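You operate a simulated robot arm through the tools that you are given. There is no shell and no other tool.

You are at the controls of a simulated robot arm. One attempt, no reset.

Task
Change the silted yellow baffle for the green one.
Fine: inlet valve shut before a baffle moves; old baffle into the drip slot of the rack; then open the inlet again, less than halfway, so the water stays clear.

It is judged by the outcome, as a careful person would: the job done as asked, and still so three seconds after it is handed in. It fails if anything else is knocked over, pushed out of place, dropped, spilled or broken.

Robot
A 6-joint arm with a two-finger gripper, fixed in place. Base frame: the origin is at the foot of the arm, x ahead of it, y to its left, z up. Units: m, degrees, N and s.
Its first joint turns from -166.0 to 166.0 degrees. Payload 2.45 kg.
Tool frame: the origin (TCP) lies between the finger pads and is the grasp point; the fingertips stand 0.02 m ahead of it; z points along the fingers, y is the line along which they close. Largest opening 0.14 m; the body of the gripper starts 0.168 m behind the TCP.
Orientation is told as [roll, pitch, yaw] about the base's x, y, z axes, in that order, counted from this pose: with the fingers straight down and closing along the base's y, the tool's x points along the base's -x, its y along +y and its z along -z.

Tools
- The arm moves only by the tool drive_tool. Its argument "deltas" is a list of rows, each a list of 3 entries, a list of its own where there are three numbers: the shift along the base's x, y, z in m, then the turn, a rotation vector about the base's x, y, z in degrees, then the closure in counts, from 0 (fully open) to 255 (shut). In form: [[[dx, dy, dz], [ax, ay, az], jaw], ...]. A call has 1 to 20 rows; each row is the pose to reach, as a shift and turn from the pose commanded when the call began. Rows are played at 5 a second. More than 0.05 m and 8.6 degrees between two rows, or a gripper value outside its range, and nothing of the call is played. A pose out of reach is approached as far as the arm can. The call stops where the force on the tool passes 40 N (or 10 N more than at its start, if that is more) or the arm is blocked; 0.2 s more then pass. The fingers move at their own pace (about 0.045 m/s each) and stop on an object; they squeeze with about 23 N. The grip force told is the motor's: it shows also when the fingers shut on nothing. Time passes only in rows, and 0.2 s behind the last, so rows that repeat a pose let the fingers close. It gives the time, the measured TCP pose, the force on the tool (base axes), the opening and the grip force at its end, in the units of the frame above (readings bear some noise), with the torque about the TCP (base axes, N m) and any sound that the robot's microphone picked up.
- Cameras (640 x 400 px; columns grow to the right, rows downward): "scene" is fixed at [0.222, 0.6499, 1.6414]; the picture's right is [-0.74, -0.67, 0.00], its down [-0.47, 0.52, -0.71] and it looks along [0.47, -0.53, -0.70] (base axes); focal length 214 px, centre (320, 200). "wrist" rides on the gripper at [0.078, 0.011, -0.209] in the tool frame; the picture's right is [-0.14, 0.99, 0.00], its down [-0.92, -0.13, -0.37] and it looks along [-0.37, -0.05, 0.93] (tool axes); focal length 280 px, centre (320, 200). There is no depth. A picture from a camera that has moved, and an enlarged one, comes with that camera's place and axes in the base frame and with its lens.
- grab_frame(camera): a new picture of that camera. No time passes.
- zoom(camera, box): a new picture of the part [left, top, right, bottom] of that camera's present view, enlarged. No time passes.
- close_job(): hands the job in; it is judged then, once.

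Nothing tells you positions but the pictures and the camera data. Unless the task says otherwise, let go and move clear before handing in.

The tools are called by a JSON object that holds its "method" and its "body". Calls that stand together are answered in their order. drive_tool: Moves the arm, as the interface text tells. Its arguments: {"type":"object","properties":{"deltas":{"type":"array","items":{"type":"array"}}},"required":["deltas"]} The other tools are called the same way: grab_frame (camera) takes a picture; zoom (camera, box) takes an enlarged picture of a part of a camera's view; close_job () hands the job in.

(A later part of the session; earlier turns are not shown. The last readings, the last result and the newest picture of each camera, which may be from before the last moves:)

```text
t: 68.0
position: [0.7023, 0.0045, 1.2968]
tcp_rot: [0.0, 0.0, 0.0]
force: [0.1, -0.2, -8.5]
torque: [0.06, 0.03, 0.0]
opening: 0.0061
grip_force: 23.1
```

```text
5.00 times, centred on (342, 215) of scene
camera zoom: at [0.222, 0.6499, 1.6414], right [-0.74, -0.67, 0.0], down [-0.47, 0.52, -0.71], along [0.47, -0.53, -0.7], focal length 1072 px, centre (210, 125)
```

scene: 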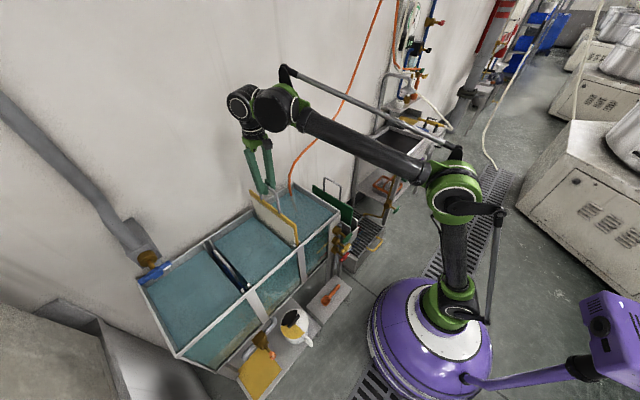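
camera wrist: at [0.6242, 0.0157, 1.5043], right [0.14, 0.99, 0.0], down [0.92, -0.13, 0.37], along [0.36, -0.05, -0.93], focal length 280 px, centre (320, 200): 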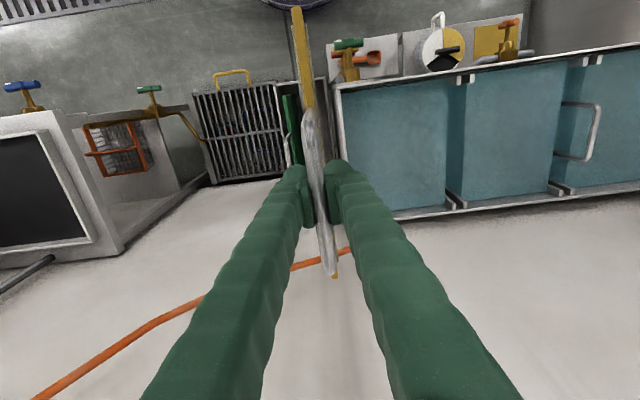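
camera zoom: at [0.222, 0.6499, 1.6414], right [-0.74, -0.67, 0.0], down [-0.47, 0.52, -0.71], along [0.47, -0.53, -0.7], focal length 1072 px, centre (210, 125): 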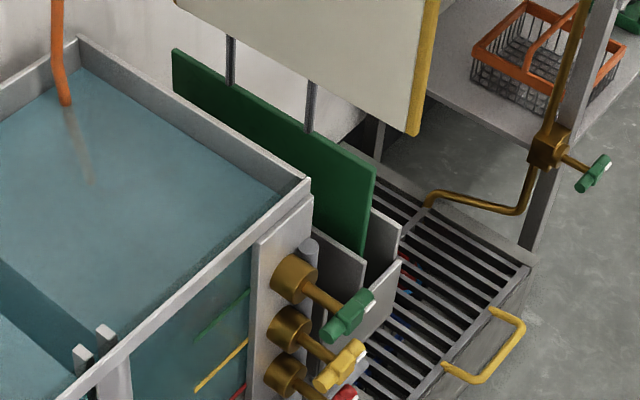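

The slot's plates measure y = -0.041 (divider) and +0.031 (tank side). I'll move over the empty slot at (0.772, 0.010) and lower until the plate's bottom is just above the slot mouth.

{"method": "drive_tool", "body": {"deltas": [[[0.025, 0.003, 0], [0, 0, 0], 255], [[0.05, 0.006, 0], [0, 0, 0], 255], [[0.07, 0.007, 0], [0, 0, 0], 255], [[0.07, 0.007, -0.03], [0, 0, 0], 255], [[0.07, 0.007, -0.06], [0, 0, 0], 255], [[0.07, 0.007, -0.09], [0, 0, 0], 255], [[0.07, 0.007, -0.12], [0, 0, 0], 255], [[0.07, 0.007, -0.15], [0, 0, 0], 255], [[0.07, 0.007, -0.18], [0, 0, 0], 255], [[0.07, 0.007, -0.21], [0, 0, 0], 255], [[0.07, 0.007, -0.225], [0, 0, 0], 255], [[0.07, 0.007, -0.225], [0, 0, 0], 255]]}}

{"method": "grab_frame", "body": {"camera": "wrist"}}

{"method": "zoom", "body": {"camera": "scene", "box": [290, 130, 390, 270]}}

{"method": "zoom", "body": {"camera": "wrist", "box": [260, 0, 360, 110]}}

```text
t: 70.6
position: [0.7718, 0.0099, 1.073]
tcp_rot: [0.0, 0.2, 0.0]
force: [0.1, -0.2, -8.6]
torque: [0.01, 0.03, 0.02]
opening: 0.0063
grip_force: 22.9
```

```text
taken
camera wrist: at [0.694, 0.0216, 1.281], right [0.14, 0.99, 0.0], down [0.92, -0.13, 0.37], along [0.36, -0.05, -0.93], focal length 280 px, centre (320, 200)
```

wrist: 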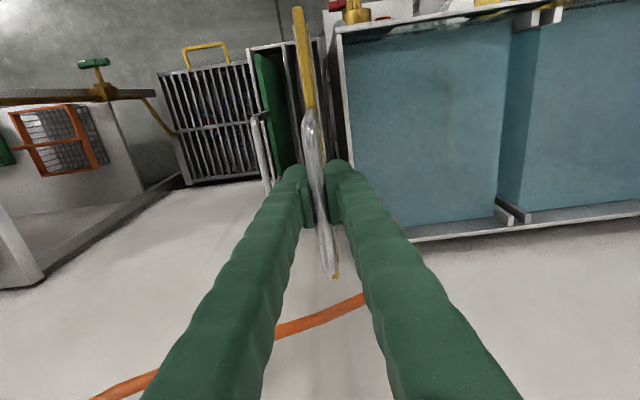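

```text
2.86 times, centred on (340, 200) of scene
camera zoom: at [0.222, 0.6499, 1.6414], right [-0.74, -0.67, 0.0], down [-0.47, 0.52, -0.71], along [0.47, -0.53, -0.7], focal length 613 px, centre (263, 200)
```

zoom: 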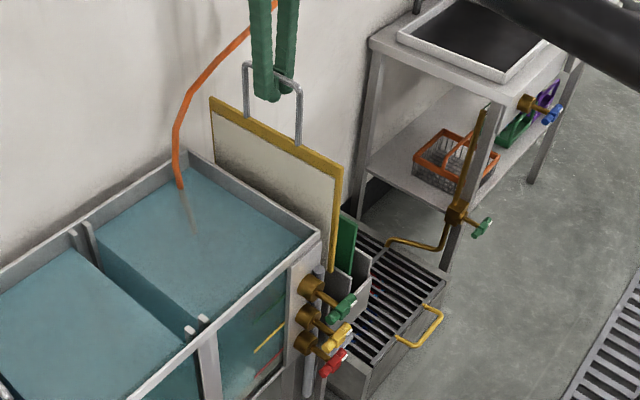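

```text
3.64 times, centred on (310, 55) of wrist
camera zoom: at [0.694, 0.0216, 1.281], right [0.14, 0.99, 0.0], down [0.92, -0.13, 0.37], along [0.36, -0.05, -0.93], focal length 1020 px, centre (356, 727)
```

zoom: 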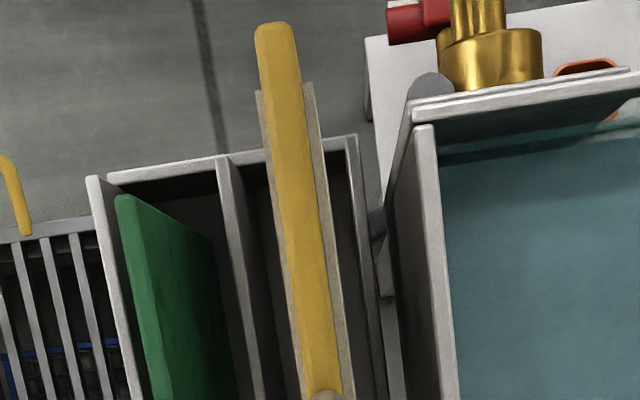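

Yellow is lined up over the empty slot, with green undisturbed beside it. I'll shift 1 cm away from the front plate and lower into the slot.

{"method": "drive_tool", "body": {"deltas": [[[0.01, 0, 0], [0, 0, 0], 255], [[0.01, 0, -0.02], [0, 0, 0], 255], [[0.01, 0, -0.04], [0, 0, 0], 255], [[0.01, 0, -0.06], [0, 0, 0], 255], [[0.01, 0, -0.08], [0, 0, 0], 255], [[0.01, 0, -0.1], [0, 0, 0], 255], [[0.01, 0, -0.12], [0, 0, 0], 255], [[0.01, 0, -0.14], [0, 0, 0], 255], [[0.01, 0, -0.155], [0, 0, 0], 255], [[0.01, 0, -0.155], [0, 0, 0], 255]]}}

{"method": "grab_frame", "body": {"camera": "wrist"}}

{"method": "zoom", "body": {"camera": "scene", "box": [310, 160, 374, 260]}}

{"method": "zoom", "body": {"camera": "wrist", "box": [260, 0, 360, 110]}}

```text
t: 72.8
position: [0.7826, 0.0103, 0.916]
tcp_rot: [-0.1, 0.1, 0.1]
force: [-1.0, 0.1, -9.8]
torque: [-0.01, 0.04, 0.01]
opening: 0.0061
grip_force: 23.2
```

```text
taken
camera wrist: at [0.7048, 0.0219, 1.1236], right [0.14, 0.99, 0.0], down [0.92, -0.13, 0.37], along [0.36, -0.05, -0.93], focal length 280 px, centre (320, 200)
```

wrist: 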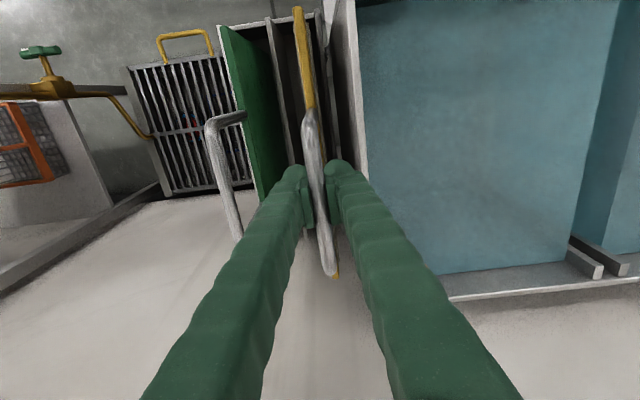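

```text
4.00 times, centred on (342, 210) of scene
camera zoom: at [0.222, 0.6499, 1.6414], right [-0.74, -0.67, 0.0], down [-0.47, 0.52, -0.71], along [0.47, -0.53, -0.7], focal length 858 px, centre (232, 160)
```

zoom: 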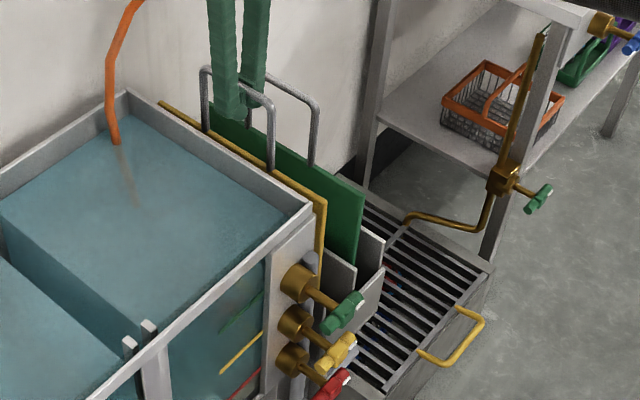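

```text
3.64 times, centred on (310, 55) of wrist
camera zoom: at [0.7048, 0.0219, 1.1236], right [0.14, 0.99, 0.0], down [0.92, -0.13, 0.37], along [0.36, -0.05, -0.93], focal length 1020 px, centre (356, 727)
```

zoom: 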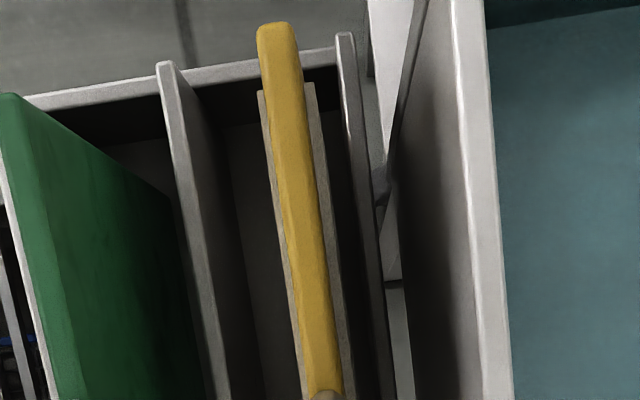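

It's inside the slot, nicely between the plates. I'll lower the last few centimetres gently until the weight comes off.

{"method": "drive_tool", "body": {"deltas": [[[0, 0, -0.01], [0, 0, 0], 255], [[0, 0, -0.02], [0, 0, 0], 255], [[0, 0, -0.025], [0, 0, 0], 255], [[0, 0, -0.025], [0, 0, 0], 255]]}}

```text
t: 73.8
position: [0.7824, 0.0109, 0.8922]
tcp_rot: [0.0, 0.1, 0.1]
force: [0.9, 0.1, -9.1]
torque: [-0.02, 0.02, 0.0]
opening: 0.0061
grip_force: 22.7
```

{"method": "drive_tool", "body": {"deltas": [[[0, 0, -0.004], [0, 0, 0], 255], [[0, 0, -0.008], [0, 0, 0], 255], [[0, 0, -0.008], [0, 0, 0], 255]]}}

```text
t: 74.6
position: [0.782, 0.0111, 0.8857]
tcp_rot: [0.0, 0.1, -0.1]
force: [0.7, 0.4, -8.8]
torque: [0.01, 0.04, -0.01]
opening: 0.0058
grip_force: 23.0
```

The plate is still hanging free at z = 0.886. Continuing down in small steps.

{"method": "drive_tool", "body": {"deltas": [[[0, 0, -0.003], [0, 0, 0], 255], [[0, 0, -0.006], [0, 0, 0], 255], [[0, 0, -0.006], [0, 0, 0], 255]]}}

{"method": "zoom", "body": {"camera": "scene", "box": [310, 160, 374, 260]}}

```text
t: 75.4
position: [0.7815, 0.0117, 0.8783]
tcp_rot: [0.0, 0.1, 0.0]
force: [-0.1, 0.0, -9.9]
torque: [0.01, 0.01, 0.02]
opening: 0.0059
grip_force: 22.7
```

```text
4.00 times, centred on (342, 210) of scene
camera zoom: at [0.222, 0.6499, 1.6414], right [-0.74, -0.67, 0.0], down [-0.47, 0.52, -0.71], along [0.47, -0.53, -0.7], focal length 858 px, centre (232, 160)
```

zoom: 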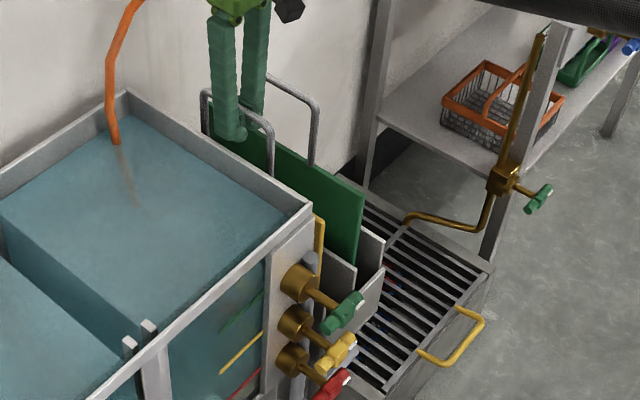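

Still hanging, because the bar slid a little deeper in the fingers when it touched the guide earlier. By comparison with green's handle there is about 1.5 cm to go.

{"method": "drive_tool", "body": {"deltas": [[[0, 0, -0.004], [0, 0, 0], 255], [[0, 0, -0.008], [0, 0, 0], 255], [[0, 0, -0.011], [0, 0, 0], 255], [[0, 0, -0.011], [0, 0, 0], 255]]}}

```text
t: 76.4
position: [0.7798, 0.0104, 0.8685]
tcp_rot: [0.0, 0.0, 0.0]
force: [-4.2, 0.2, 2.9]
torque: [-0.03, -0.44, 0.0]
opening: 0.0059
grip_force: 23.2
```

The back bottom corner has touched first, since the plate rotated slightly in the grip when it met the guide. I'll settle it a little further so it seats flat.

{"method": "drive_tool", "body": {"deltas": [[[0, 0, -0.002], [0, 0, 0], 255], [[0, 0, -0.004], [0, 0, 0], 255], [[0, 0, -0.004], [0, 0, 0], 255]]}}

{"method": "grab_frame", "body": {"camera": "wrist"}}

{"method": "zoom", "body": {"camera": "scene", "box": [310, 170, 374, 240]}}

```text
t: 77.2
position: [0.781, 0.0093, 0.8653]
tcp_rot: [-0.1, 0.0, 0.0]
force: [8.1, 0.0, 18.3]
torque: [-0.03, 0.08, -0.02]
opening: 0.0062
grip_force: 22.5
```

```text
taken
camera wrist: at [0.7032, 0.0213, 1.0731], right [0.14, 0.99, 0.0], down [0.92, -0.13, 0.37], along [0.36, -0.05, -0.93], focal length 280 px, centre (320, 200)
```

wrist: 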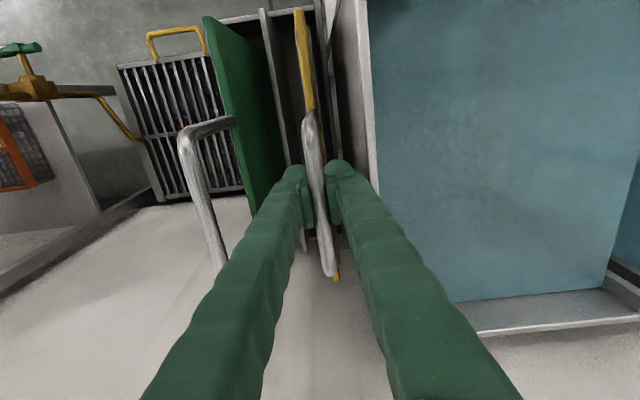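

```text
5.71 times, centred on (342, 205) of scene
camera zoom: at [0.222, 0.6499, 1.6414], right [-0.74, -0.67, 0.0], down [-0.47, 0.52, -0.71], along [0.47, -0.53, -0.7], focal length 1226 px, centre (194, 171)
```

zoom: 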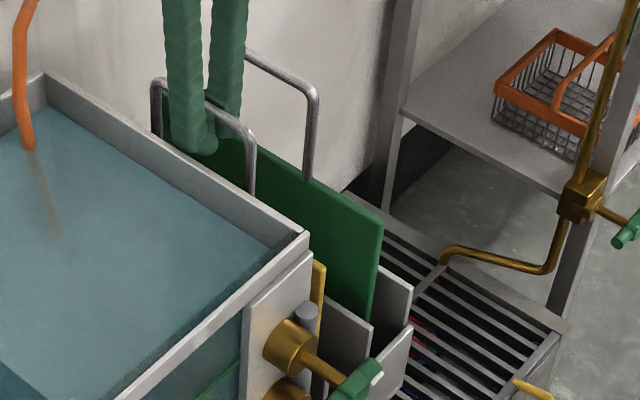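

It's now seated flat on the slot floor. I'll loosen slightly, raise the fingers about 3 cm so the tips are above the tank rim, and regrip the bar near the tips.

{"method": "drive_tool", "body": {"deltas": [[[0, 0, 0.002], [0, 0, 0], 255], [[0, 0, 0.003], [0, 0, 0], 228], [[0, 0, 0.003], [0, 0, 0], 228], [[0, 0, 0.01], [0, 0, 0], 228], [[0, 0, 0.02], [0, 0, 0], 228], [[0, 0, 0.028], [0, 0, 0], 228], [[0, 0, 0.028], [0, 0, 0], 255], [[0, 0, 0.028], [0, 0, 0], 255]]}}

{"method": "grab_frame", "body": {"camera": "wrist"}}

{"method": "zoom", "body": {"camera": "scene", "box": [310, 170, 374, 240]}}

```text
t: 79.0
position: [0.7805, 0.0119, 0.8911]
tcp_rot: [0.0, 0.1, 0.0]
force: [-1.7, 0.0, -1.1]
torque: [0.02, 0.12, -0.03]
opening: 0.0109
grip_force: 22.8
```

```text
taken
camera wrist: at [0.7031, 0.0224, 1.0999], right [0.14, 0.99, 0.0], down [0.92, -0.13, 0.37], along [0.36, -0.05, -0.93], focal length 280 px, centre (320, 200)
```

wrist: 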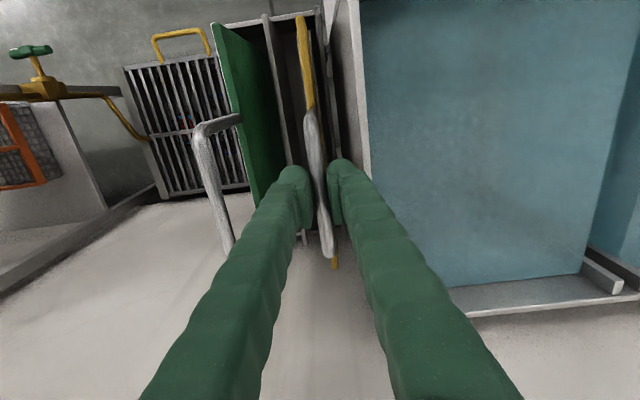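

```text
5.71 times, centred on (342, 205) of scene
camera zoom: at [0.222, 0.6499, 1.6414], right [-0.74, -0.67, 0.0], down [-0.47, 0.52, -0.71], along [0.47, -0.53, -0.7], focal length 1226 px, centre (194, 171)
```

zoom: 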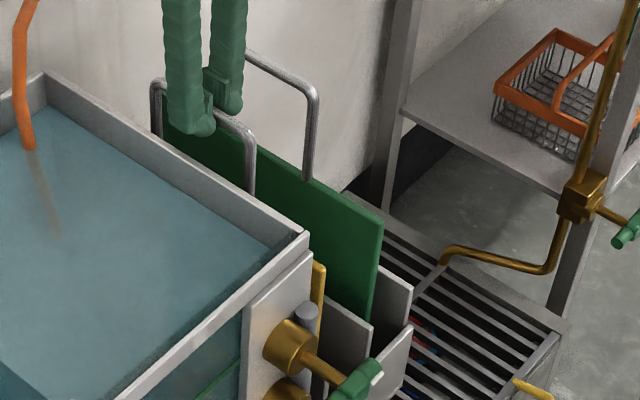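

The plate stands in the slot and the fingers hold its bar near the tips. I'll lean it gently toward the tank-side plate so it rests stably.

{"method": "drive_tool", "body": {"deltas": [[[0, 0.004, 0], [0, 0, 0], 255], [[0, 0.008, 0], [0, 0, 0], 255], [[0, 0.012, 0], [0, 0, 0], 255], [[0, 0.012, 0], [0, 0, 0], 255]]}}

```text
t: 80.0
position: [0.7812, 0.0238, 0.8912]
tcp_rot: [0.0, -0.1, -0.1]
force: [5.8, -0.1, 12.9]
torque: [0.05, -0.08, 0.48]
opening: 0.0108
grip_force: 23.2
```

There's a mild vertical load building. I'll look before going further.

{"method": "grab_frame", "body": {"camera": "wrist"}}

{"method": "zoom", "body": {"camera": "wrist", "box": [270, 0, 390, 110]}}

{"method": "zoom", "body": {"camera": "wrist", "box": [270, 130, 390, 290]}}

{"method": "zoom", "body": {"camera": "scene", "box": [310, 170, 374, 240]}}

```text
taken
camera wrist: at [0.7034, 0.0355, 1.0993], right [0.14, 0.99, 0.0], down [0.92, -0.13, 0.37], along [0.36, -0.05, -0.93], focal length 280 px, centre (320, 200)
```

wrist: 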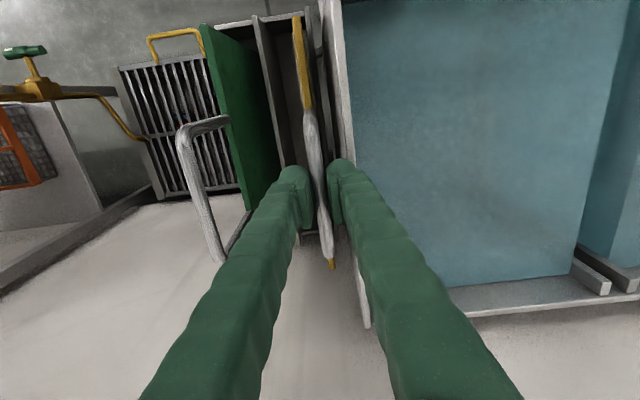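

```text
3.64 times, centred on (330, 55) of wrist
camera zoom: at [0.7034, 0.0355, 1.0993], right [0.14, 0.99, 0.0], down [0.92, -0.13, 0.37], along [0.36, -0.05, -0.93], focal length 1020 px, centre (284, 727)
```

zoom: 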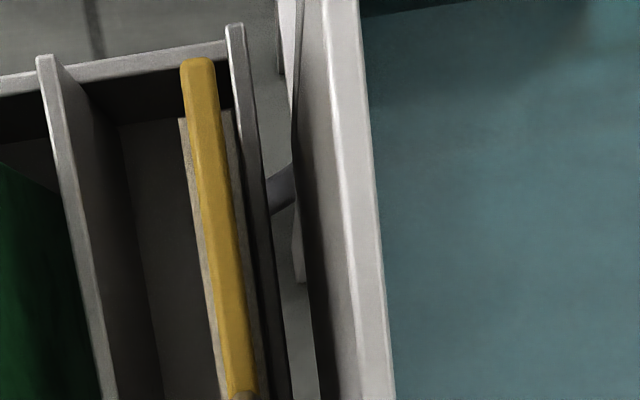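

```text
2.50 times, centred on (330, 210) of wrist
camera zoom: at [0.7034, 0.0355, 1.0993], right [0.14, 0.99, 0.0], down [0.92, -0.13, 0.37], along [0.36, -0.05, -0.93], focal length 701 px, centre (295, 175)
```

zoom: 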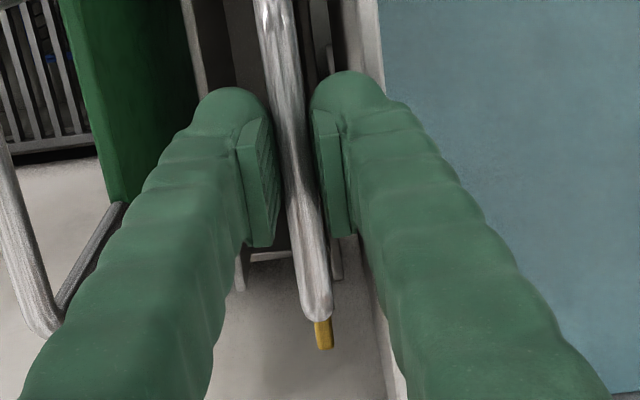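

```text
5.71 times, centred on (342, 205) of scene
camera zoom: at [0.222, 0.6499, 1.6414], right [-0.74, -0.67, 0.0], down [-0.47, 0.52, -0.71], along [0.47, -0.53, -0.7], focal length 1226 px, centre (194, 171)
```

zoom: 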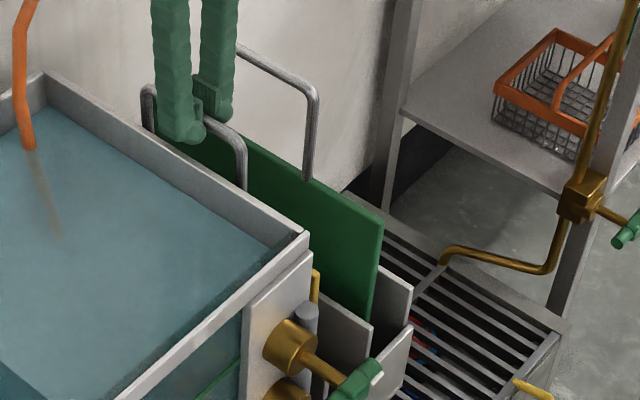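

The plate now leans lightly against the tank-side plate. A few millimetres more, then I'll open partially and rise straight up.

{"method": "drive_tool", "body": {"deltas": [[[0, 0.003, 0.001], [0, 0, 0], 255], [[0, 0.005, 0.001], [0, 0, 0], 255], [[0, 0.005, 0.001], [0, 0, 0], 255]]}}

```text
t: 80.8
position: [0.78, 0.0271, 0.8924]
tcp_rot: [-0.1, 0.2, 0.0]
force: [-0.7, -0.8, 0.7]
torque: [0.0, 0.0, 0.04]
opening: 0.0109
grip_force: 23.1
```

{"method": "drive_tool", "body": {"deltas": [[[0, 0, 0], [0, 0, 0], 230], [[0, 0, 0], [0, 0, 0], 210], [[0, 0, 0], [0, 0, 0], 205], [[0, 0, 0], [0, 0, 0], 205], [[0, 0, 0.01], [0, 0, 0], 205], [[0, 0, 0.025], [0, 0, 0], 205], [[0, 0, 0.045], [0, 0, 0], 205], [[0, 0, 0.07], [0, 0, 0], 205], [[0, 0, 0.1], [0, 0, 0], 205], [[0, 0, 0.1], [0, 0, 0], 205]]}}

{"method": "grab_frame", "body": {"camera": "wrist"}}

{"method": "zoom", "body": {"camera": "scene", "box": [310, 170, 374, 240]}}

{"method": "zoom", "body": {"camera": "wrist", "box": [260, 0, 400, 220]}}

```text
t: 83.0
position: [0.7829, 0.0281, 0.9936]
tcp_rot: [0.0, 0.1, 0.1]
force: [-0.4, -0.6, 0.3]
torque: [0.02, 0.0, -0.04]
opening: 0.0274
grip_force: 0.1
```

```text
taken
camera wrist: at [0.7048, 0.0405, 1.2011], right [0.14, 0.99, 0.0], down [0.92, -0.13, 0.37], along [0.36, -0.05, -0.93], focal length 280 px, centre (320, 200)
```

wrist: 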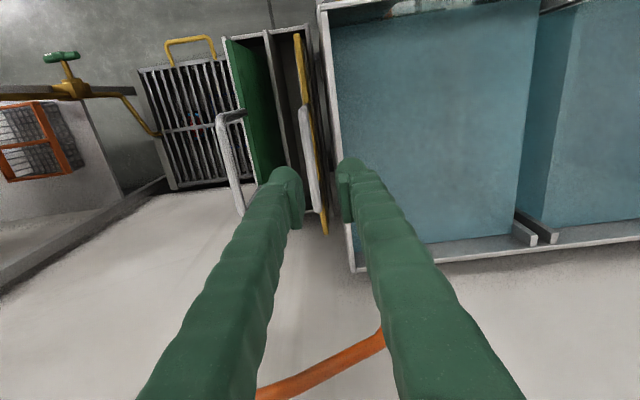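

```text
5.71 times, centred on (342, 205) of scene
camera zoom: at [0.222, 0.6499, 1.6414], right [-0.74, -0.67, 0.0], down [-0.47, 0.52, -0.71], along [0.47, -0.53, -0.7], focal length 1226 px, centre (194, 171)
```

zoom: 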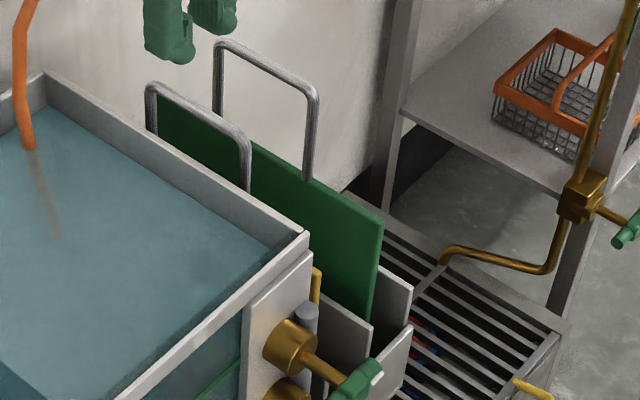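

```text
1.82 times, centred on (330, 110) of wrist
camera zoom: at [0.7048, 0.0405, 1.2011], right [0.14, 0.99, 0.0], down [0.92, -0.13, 0.37], along [0.36, -0.05, -0.93], focal length 510 px, centre (302, 364)
```

zoom: 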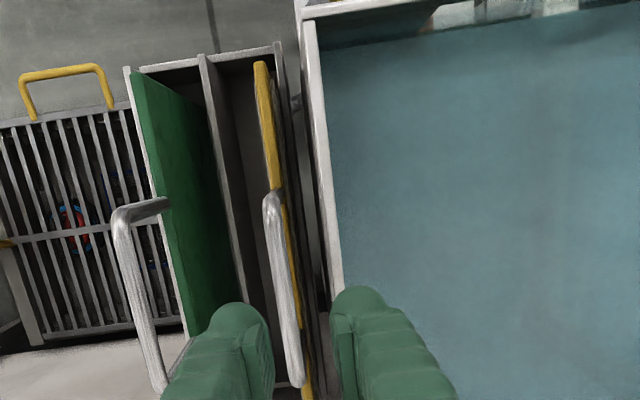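

Yellow is standing in the drip slot, resting lightly against the tank-side plate, and green is untouched. Next I'll rise and move over green's handle.

{"method": "drive_tool", "body": {"deltas": [[[0, 0, 0.03], [0, 0, 0], 205], [[0, 0, 0.06], [0, 0, 0], 205], [[0, -0.03, 0.09], [0, 0, 0], 180], [[0, -0.06, 0.1], [0, 0, 0], 120], [[0, -0.09, 0.1], [0, 0, 0], 60], [[-0.003, -0.101, 0.1], [0, 0, 0], 0], [[-0.003, -0.101, 0.1], [0, 0, 0], 0], [[-0.003, -0.101, 0.1], [0, 0, 0], 0]]}}

{"method": "grab_frame", "body": {"camera": "wrist"}}

{"method": "zoom", "body": {"camera": "wrist", "box": [270, 0, 400, 220]}}

{"method": "zoom", "body": {"camera": "wrist", "box": [280, 90, 360, 190]}}

```text
t: 84.8
position: [0.7784, -0.0739, 1.0934]
tcp_rot: [0.1, 0.1, 0.1]
force: [0.5, 0.2, 0.2]
torque: [0.02, 0.01, 0.0]
opening: 0.1399
grip_force: 0.1
```

```text
taken
camera wrist: at [0.701, -0.0622, 1.3008], right [0.14, 0.99, 0.0], down [0.92, -0.13, 0.37], along [0.36, -0.05, -0.93], focal length 280 px, centre (320, 200)
```

wrist: 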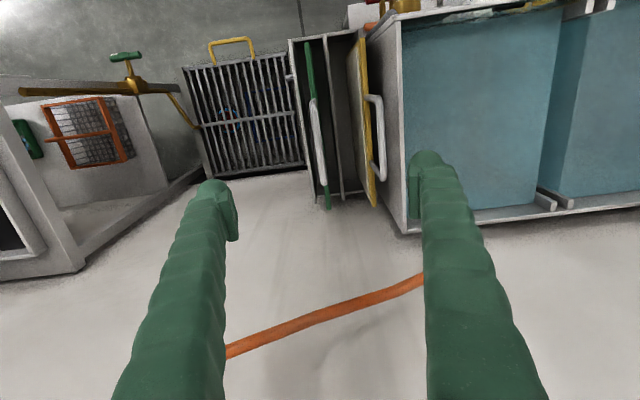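

```text
1.82 times, centred on (335, 110) of wrist
camera zoom: at [0.701, -0.0622, 1.3008], right [0.14, 0.99, 0.0], down [0.92, -0.13, 0.37], along [0.36, -0.05, -0.93], focal length 510 px, centre (293, 364)
```

zoom: 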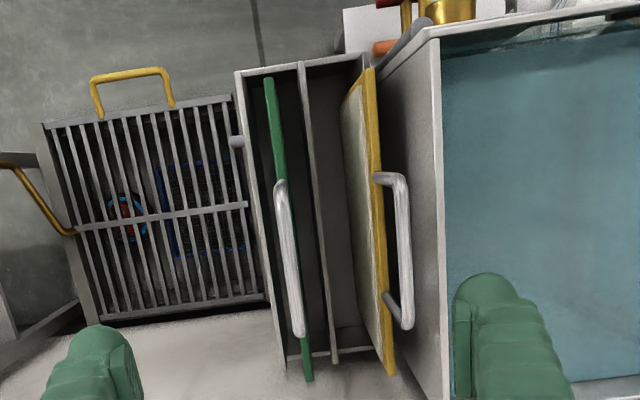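

```text
4.00 times, centred on (320, 140) of wrist
camera zoom: at [0.701, -0.0622, 1.3008], right [0.14, 0.99, 0.0], down [0.92, -0.13, 0.37], along [0.36, -0.05, -0.93], focal length 1122 px, centre (320, 440)
```

zoom: 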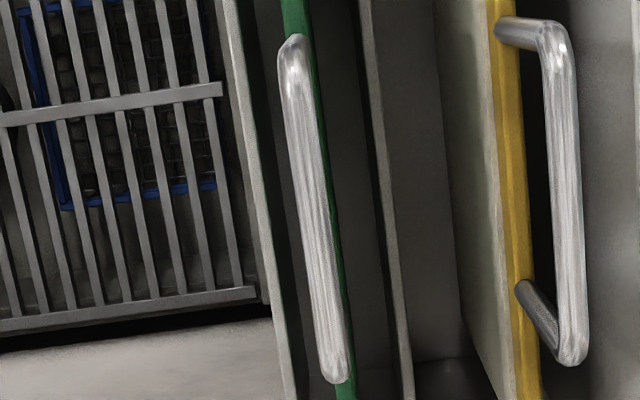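

Green's handle bar is centred at (0.779, -0.0755) and yellow stands nearly upright beside it. I'll narrow the jaws to 8 cm so the right finger clears yellow's handle, then descend over green's bar.

{"method": "drive_tool", "body": {"deltas": [[[0.001, -0.002, 0], [0, 0, 0], 109], [[0.001, -0.002, 0], [0, 0, 0], 109], [[0.001, -0.002, 0], [0, 0, 0], 109], [[0.001, -0.002, -0.02], [0, 0, 0], 109], [[0.001, -0.002, -0.05], [0, 0, 0], 109], [[0.001, -0.002, -0.08], [0, 0, 0], 109], [[0.001, -0.002, -0.11], [0, 0, 0], 109], [[0.001, -0.002, -0.14], [0, 0, 0], 109], [[0.001, -0.002, -0.15], [0, 0, 0], 109], [[0.001, -0.002, -0.15], [0, 0, 0], 109]]}}

{"method": "grab_frame", "body": {"camera": "wrist"}}

{"method": "zoom", "body": {"camera": "wrist", "box": [250, 100, 400, 260]}}

```text
t: 87.0
position: [0.7791, -0.0761, 0.9419]
tcp_rot: [0.0, 0.1, 0.0]
force: [-0.5, 0.0, 0.5]
torque: [0.01, -0.01, -0.06]
opening: 0.0802
grip_force: 0.1
```

```text
taken
camera wrist: at [0.7015, -0.0645, 1.1498], right [0.14, 0.99, 0.0], down [0.92, -0.13, 0.37], along [0.36, -0.05, -0.93], focal length 280 px, centre (320, 200)
```

wrist: 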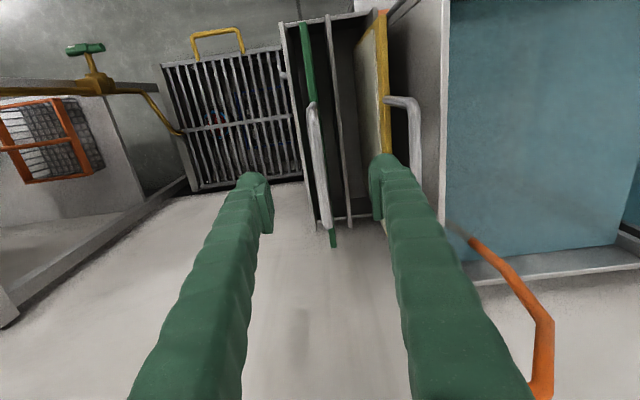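

```text
2.50 times, centred on (325, 180) of wrist
camera zoom: at [0.7015, -0.0645, 1.1498], right [0.14, 0.99, 0.0], down [0.92, -0.13, 0.37], along [0.36, -0.05, -0.93], focal length 701 px, centre (308, 250)
```

zoom: 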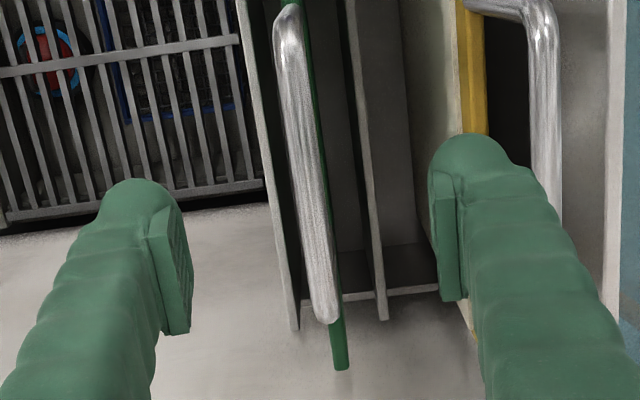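

Aligned: the bar is centred between the fingers and yellow is well clear. Descending the rest of the way and closing.

{"method": "drive_tool", "body": {"deltas": [[[0, 0, -0.03], [0, 0, 0], 109], [[0, 0, -0.055], [0, 0, 0], 109], [[0, 0, -0.07], [0, 0, 0], 109], [[0, 0, -0.077], [0, 0, 0], 109], [[0, 0, -0.077], [0, 0, 0], 109], [[0, 0, -0.077], [0, 0, 0], 200], [[0, 0, -0.077], [0, 0, 0], 255], [[0, 0, -0.077], [0, 0, 0], 255], [[0, 0, -0.077], [0, 0, 0], 255], [[0, 0, -0.077], [0, 0, 0], 255], [[0, 0, -0.077], [0, 0, 0], 255]]}}

{"method": "grab_frame", "body": {"camera": "wrist"}}

{"method": "zoom", "body": {"camera": "scene", "box": [310, 160, 374, 240]}}

```text
t: 89.4
position: [0.7788, -0.0761, 0.8631]
tcp_rot: [0.0, 0.2, 0.0]
force: [-0.9, -0.1, -0.1]
torque: [-0.01, 0.0, 0.05]
opening: 0.0059
grip_force: 22.4
```

```text
taken
camera wrist: at [0.7009, -0.0645, 1.072], right [0.14, 0.99, 0.0], down [0.92, -0.13, 0.37], along [0.36, -0.05, -0.93], focal length 280 px, centre (320, 200)
```

wrist: 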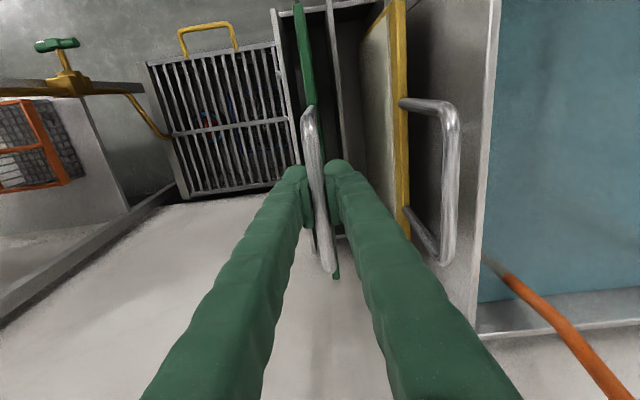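

```text
5.00 times, centred on (342, 200) of scene
camera zoom: at [0.222, 0.6499, 1.6414], right [-0.74, -0.67, 0.0], down [-0.47, 0.52, -0.71], along [0.47, -0.53, -0.7], focal length 1072 px, centre (210, 200)
```

zoom: 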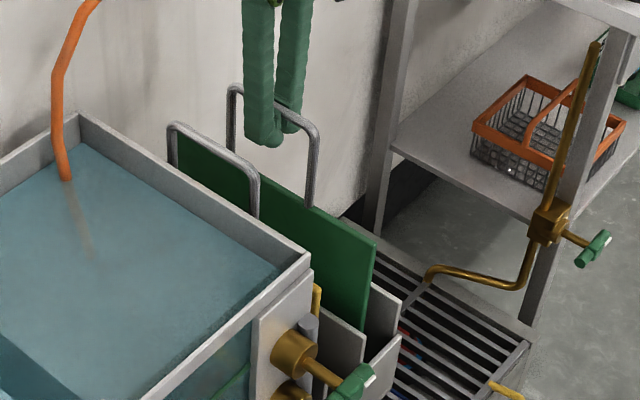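

Green is gripped. Lifting slowly and checking the load.

{"method": "drive_tool", "body": {"deltas": [[[0, 0, 0.005], [0, 0, 0], 255], [[0, 0, 0.015], [0, 0, 0], 255], [[0, 0, 0.03], [0, 0, 0], 255], [[0, 0, 0.05], [0, 0, 0], 255], [[0, 0, 0.07], [0, 0, 0], 255], [[0, 0, 0.09], [0, 0, 0], 255], [[0, 0, 0.09], [0, 0, 0], 255]]}}

{"method": "grab_frame", "body": {"camera": "wrist"}}

{"method": "zoom", "body": {"camera": "scene", "box": [300, 130, 380, 250]}}

```text
t: 91.0
position: [0.782, -0.0756, 0.9541]
tcp_rot: [0.0, 0.0, 0.0]
force: [0.0, 0.4, -8.9]
torque: [0.01, 0.02, 0.0]
opening: 0.0058
grip_force: 23.2
```

```text
taken
camera wrist: at [0.7041, -0.0635, 1.162], right [0.14, 0.99, 0.0], down [0.92, -0.13, 0.37], along [0.36, -0.05, -0.93], focal length 280 px, centre (320, 200)
```

wrist: 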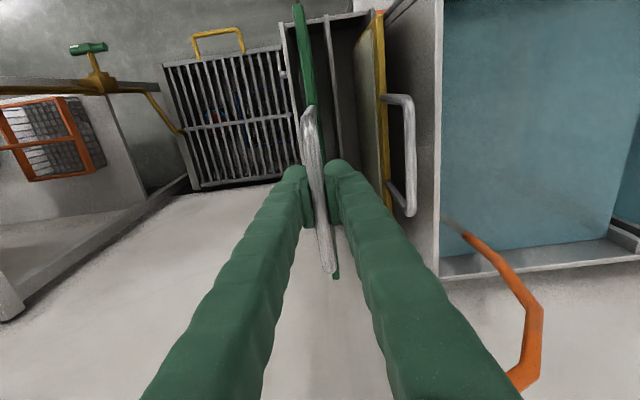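

```text
3.33 times, centred on (340, 190) of scene
camera zoom: at [0.222, 0.6499, 1.6414], right [-0.74, -0.67, 0.0], down [-0.47, 0.52, -0.71], along [0.47, -0.53, -0.7], focal length 715 px, centre (253, 233)
```

zoom: 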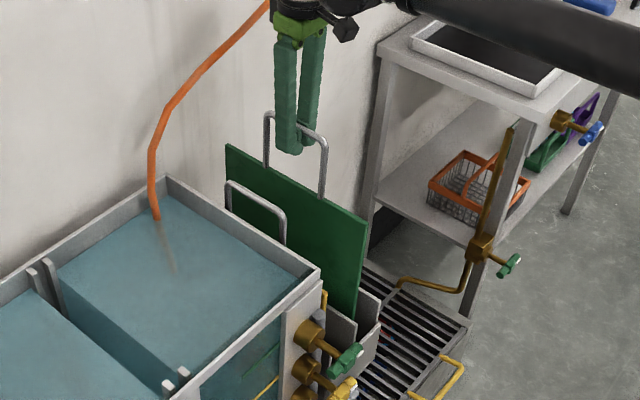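

Lifting cleanly, balanced at about 0.9 kg. Up out of the rack, then toward the robot as it rises.

{"method": "drive_tool", "body": {"deltas": [[[0, 0, 0.03], [0, 0, 0], 255], [[0, 0, 0.06], [0, 0, 0], 255], [[0, 0, 0.09], [0, 0, 0], 255], [[0, 0, 0.12], [0, 0, 0], 255], [[-0.01, 0, 0.15], [0, 0, 0], 255], [[-0.02, 0, 0.18], [0, 0, 0], 255], [[-0.03, 0, 0.21], [0, 0, 0], 255], [[-0.045, 0, 0.24], [0, 0, 0], 255], [[-0.06, 0, 0.27], [0, 0, 0], 255], [[-0.075, 0, 0.3], [0, 0, 0], 255], [[-0.085, 0, 0.33], [0, 0, 0], 255], [[-0.085, 0, 0.34], [0, 0, 0], 255], [[-0.085, 0, 0.34], [0, 0, 0], 255]]}}

{"method": "grab_frame", "body": {"camera": "wrist"}}

{"method": "grab_frame", "body": {"camera": "scene"}}

{"method": "zoom", "body": {"camera": "scene", "box": [300, 190, 380, 260]}}

```text
t: 93.8
position: [0.6936, -0.0743, 1.2953]
tcp_rot: [-0.1, 0.2, -0.1]
force: [-0.3, 0.2, -9.4]
torque: [-0.01, 0.03, 0.0]
opening: 0.006
grip_force: 22.9
```

```text
taken
camera wrist: at [0.6167, -0.0624, 1.5039], right [0.14, 0.99, 0.0], down [0.92, -0.13, 0.37], along [0.36, -0.05, -0.93], focal length 280 px, centre (320, 200)
```

wrist: 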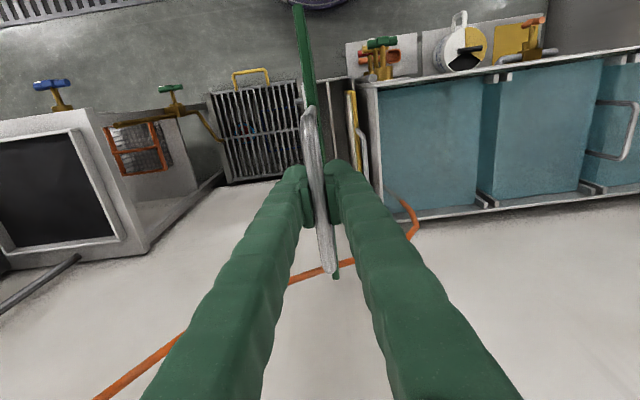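

```text
taken
```

scene: 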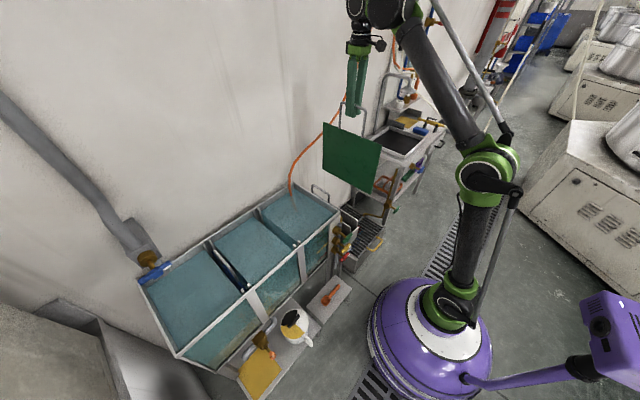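

```text
5.71 times, centred on (340, 225) of scene
camera zoom: at [0.222, 0.6499, 1.6414], right [-0.74, -0.67, 0.0], down [-0.47, 0.52, -0.71], along [0.47, -0.53, -0.7], focal length 1226 px, centre (206, 57)
```

zoom: 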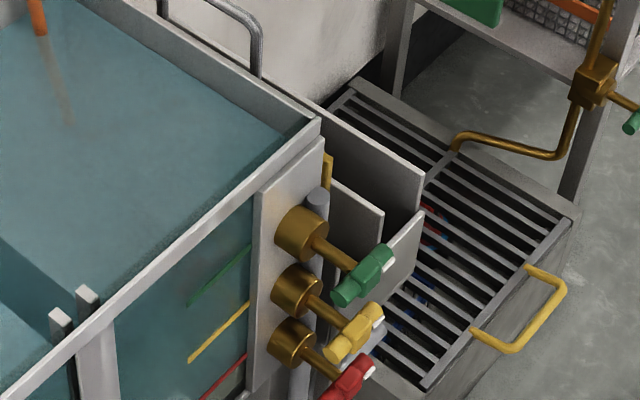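

Green is held high and clear. With its slot now empty, I'll check the rack floor for anything marking one slot as the drip slot.

{"method": "zoom", "body": {"camera": "wrist", "box": [280, 70, 380, 200]}}

{"method": "zoom", "body": {"camera": "scene", "box": [335, 205, 375, 240]}}

```text
3.08 times, centred on (330, 135) of wrist
camera zoom: at [0.6167, -0.0624, 1.5039], right [0.14, 0.99, 0.0], down [0.92, -0.13, 0.37], along [0.36, -0.05, -0.93], focal length 863 px, centre (289, 400)
```

zoom: 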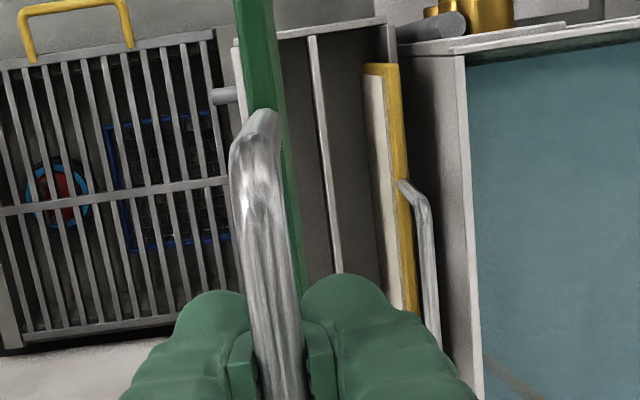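

```text
11.43 times, centred on (355, 222) of scene
camera zoom: at [0.222, 0.6499, 1.6414], right [-0.74, -0.67, 0.0], down [-0.47, 0.52, -0.71], along [0.47, -0.53, -0.7], focal length 2451 px, centre (-80, -57)
```

zoom: 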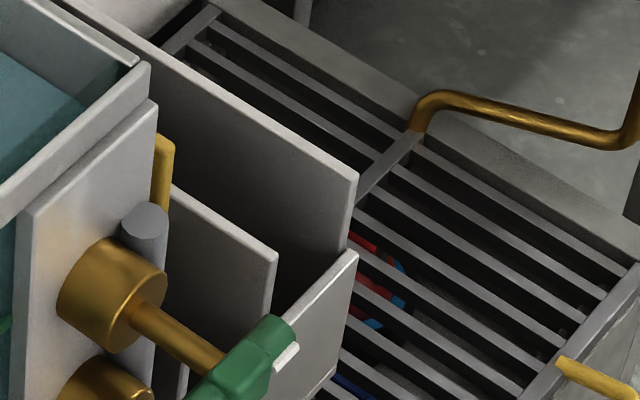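

Nothing else distinguishes the slots, so yellow stays in the one that was free. Next I'll carry green left across to the tank channel at this height.

{"method": "drive_tool", "body": {"deltas": [[[0, 0.03, 0], [0, 0, 0], 255], [[0, 0.06, 0], [0, 0, 0], 255], [[0, 0.09, 0], [0, 0, 0], 255], [[0, 0.12, 0], [0, 0, 0], 255], [[0, 0.15, 0], [0, 0, 0], 255], [[0, 0.18, 0], [0, 0, 0], 255], [[0, 0.21, 0], [0, 0, 0], 255], [[0, 0.24, 0], [0, 0, 0], 255], [[0, 0.27, 0], [0, 0, 0], 255], [[0, 0.3, 0], [0, 0, 0], 255], [[0, 0.33, 0], [0, 0, 0], 255], [[0, 0.36, 0], [0, 0, 0], 255], [[0, 0.385, 0], [0, 0, 0], 255], [[0, 0.4, 0], [0, 0, 0], 255], [[0, 0.4, 0], [0, 0, 0], 255], [[0, 0.4, 0], [0, 0, 0], 255]]}}

{"method": "grab_frame", "body": {"camera": "wrist"}}

{"method": "zoom", "body": {"camera": "wrist", "box": [270, 60, 370, 120]}}

{"method": "zoom", "body": {"camera": "wrist", "box": [280, 190, 380, 250]}}

{"method": "zoom", "body": {"camera": "scene", "box": [230, 100, 360, 280]}}

```text
t: 97.2
position: [0.6941, 0.3259, 1.2951]
tcp_rot: [0.0, 0.2, 0.0]
force: [0.5, 0.0, -8.6]
torque: [-0.04, 0.01, 0.0]
opening: 0.0059
grip_force: 23.1
```

```text
taken
camera wrist: at [0.6175, 0.3376, 1.5028], right [0.14, 0.99, 0.0], down [0.92, -0.13, 0.37], along [0.36, -0.05, -0.93], focal length 280 px, centre (320, 200)
```

wrist: 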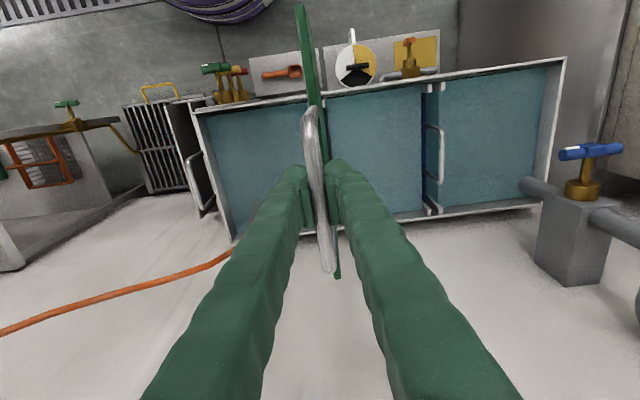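

```text
6.40 times, centred on (320, 90) of wrist
camera zoom: at [0.6175, 0.3376, 1.5028], right [0.14, 0.99, 0.0], down [0.92, -0.13, 0.37], along [0.36, -0.05, -0.93], focal length 1794 px, centre (320, 904)
```

zoom: 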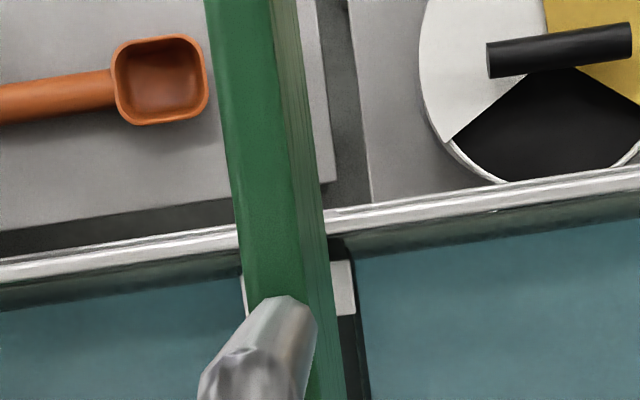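

```text
6.40 times, centred on (330, 220) of wrist
camera zoom: at [0.6175, 0.3376, 1.5028], right [0.14, 0.99, 0.0], down [0.92, -0.13, 0.37], along [0.36, -0.05, -0.93], focal length 1794 px, centre (256, 72)
```

zoom: 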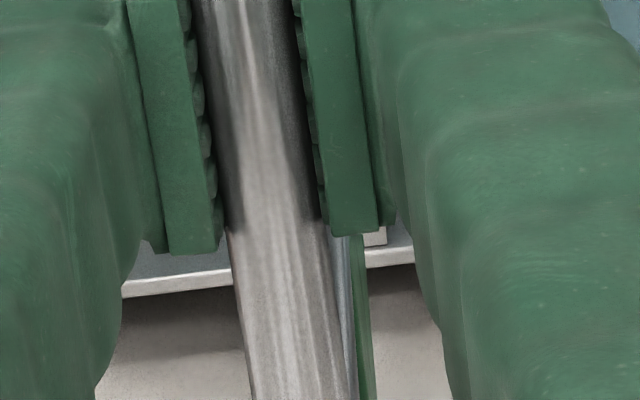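

```text
2.22 times, centred on (295, 190) of scene
camera zoom: at [0.222, 0.6499, 1.6414], right [-0.74, -0.67, 0.0], down [-0.47, 0.52, -0.71], along [0.47, -0.53, -0.7], focal length 477 px, centre (376, 222)
```

zoom: 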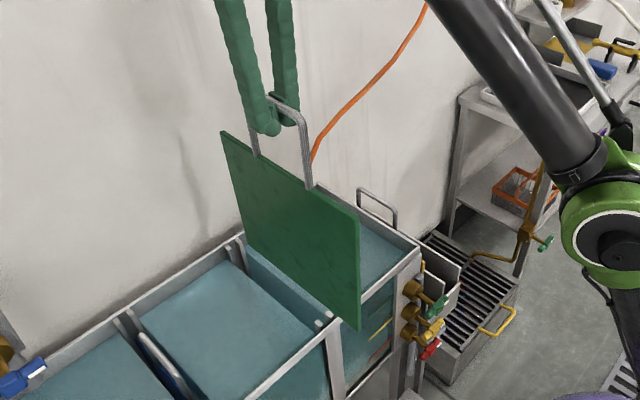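

Green is now in front of the channel at y ≈ 0.326. I'll move out over the channel along the edge of the arm's reach, keeping the bottom just above the guides.

{"method": "drive_tool", "body": {"deltas": [[[0.015, 0, -0.01], [0, 0, 0], 255], [[0.03, 0, -0.02], [0, 0, 0], 255], [[0.045, 0, -0.03], [0, 0, 0], 255], [[0.06, 0, -0.04], [0, 0, 0], 255], [[0.075, 0, -0.05], [0, 0, 0], 255], [[0.085, 0, -0.058], [0, 0, 0], 255], [[0.095, 0, -0.065], [0, 0, 0], 255], [[0.095, 0, -0.065], [0, 0, 0], 255], [[0.095, 0, -0.065], [0, 0, 0], 255]]}}

{"method": "grab_frame", "body": {"camera": "wrist"}}

{"method": "zoom", "body": {"camera": "scene", "box": [255, 195, 335, 265]}}

{"method": "zoom", "body": {"camera": "wrist", "box": [280, 0, 360, 110]}}

{"method": "zoom", "body": {"camera": "scene", "box": [230, 170, 290, 220]}}

```text
t: 99.2
position: [0.7903, 0.3229, 1.2304]
tcp_rot: [0.0, 0.1, 0.0]
force: [0.3, 0.8, -9.1]
torque: [-0.02, -0.01, 0.02]
opening: 0.0059
grip_force: 23.6
```

```text
taken
camera wrist: at [0.7132, 0.3356, 1.4387], right [0.14, 0.99, 0.0], down [0.92, -0.13, 0.37], along [0.36, -0.05, -0.93], focal length 280 px, centre (320, 200)
```

wrist: 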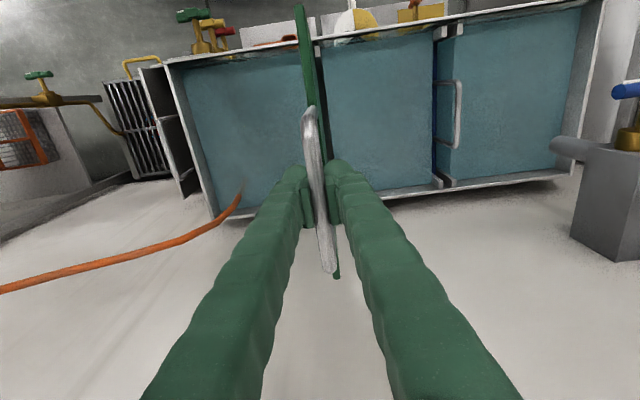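

```text
5.71 times, centred on (295, 230) of scene
camera zoom: at [0.222, 0.6499, 1.6414], right [-0.74, -0.67, 0.0], down [-0.47, 0.52, -0.71], along [0.47, -0.53, -0.7], focal length 1226 px, centre (463, 29)
```

zoom: 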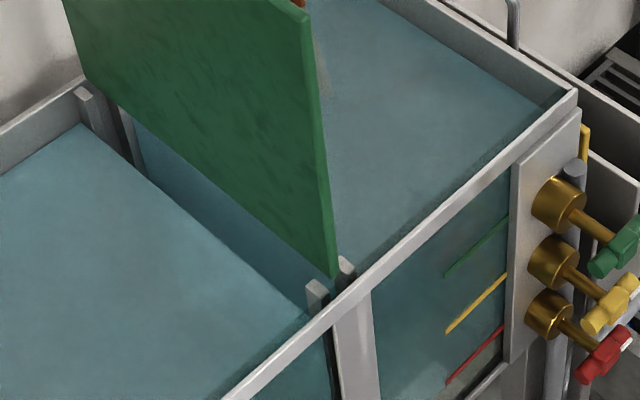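

```text
3.64 times, centred on (320, 55) of wrist
camera zoom: at [0.7132, 0.3356, 1.4387], right [0.14, 0.99, 0.0], down [0.92, -0.13, 0.37], along [0.36, -0.05, -0.93], focal length 1020 px, centre (320, 727)
```

zoom: 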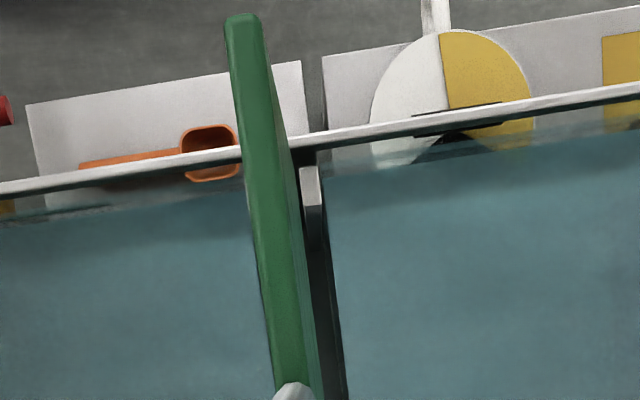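

```text
8.00 times, centred on (260, 195) of scene
camera zoom: at [0.222, 0.6499, 1.6414], right [-0.74, -0.67, 0.0], down [-0.47, 0.52, -0.71], along [0.47, -0.53, -0.7], focal length 1716 px, centre (800, 240)
```

zoom: 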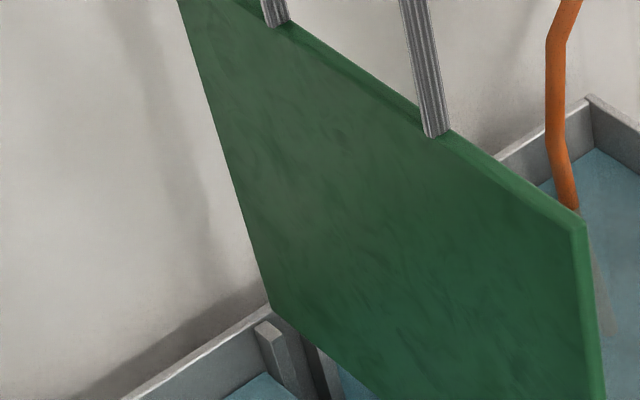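

Green is over the channel: plate y ≈ 0.326 against a channel centre of ≈ 0.3254, with about ±4.7 mm of slack. Its bottom is just above the guide tops. I'll lower very gently and watch for any contact.

{"method": "drive_tool", "body": {"deltas": [[[0.001, 0, -0.004], [0, 0, 0], 255], [[0.001, 0, -0.008], [0, 0, 0], 255], [[0.001, 0, -0.012], [0, 0, 0], 255], [[0.001, 0, -0.012], [0, 0, 0], 255]]}}

{"method": "zoom", "body": {"camera": "scene", "box": [275, 215, 335, 265]}}

```text
t: 100.2
position: [0.7916, 0.3246, 1.2175]
tcp_rot: [0.0, 0.2, 0.0]
force: [0.6, 0.1, -9.8]
torque: [0.01, -0.16, -0.02]
opening: 0.006
grip_force: 23.1
```

```text
8.00 times, centred on (305, 240) of scene
camera zoom: at [0.222, 0.6499, 1.6414], right [-0.74, -0.67, 0.0], down [-0.47, 0.52, -0.71], along [0.47, -0.53, -0.7], focal length 1716 px, centre (440, -120)
```

zoom: 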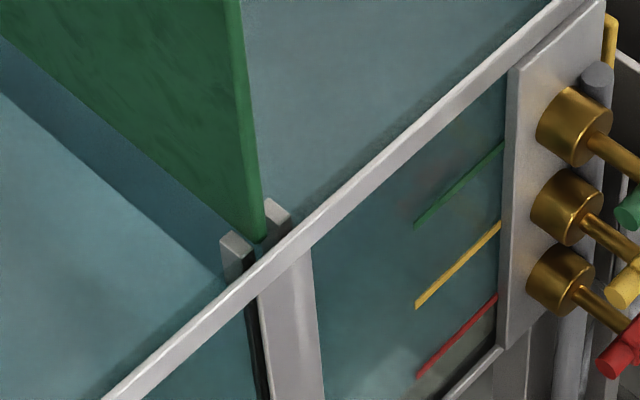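

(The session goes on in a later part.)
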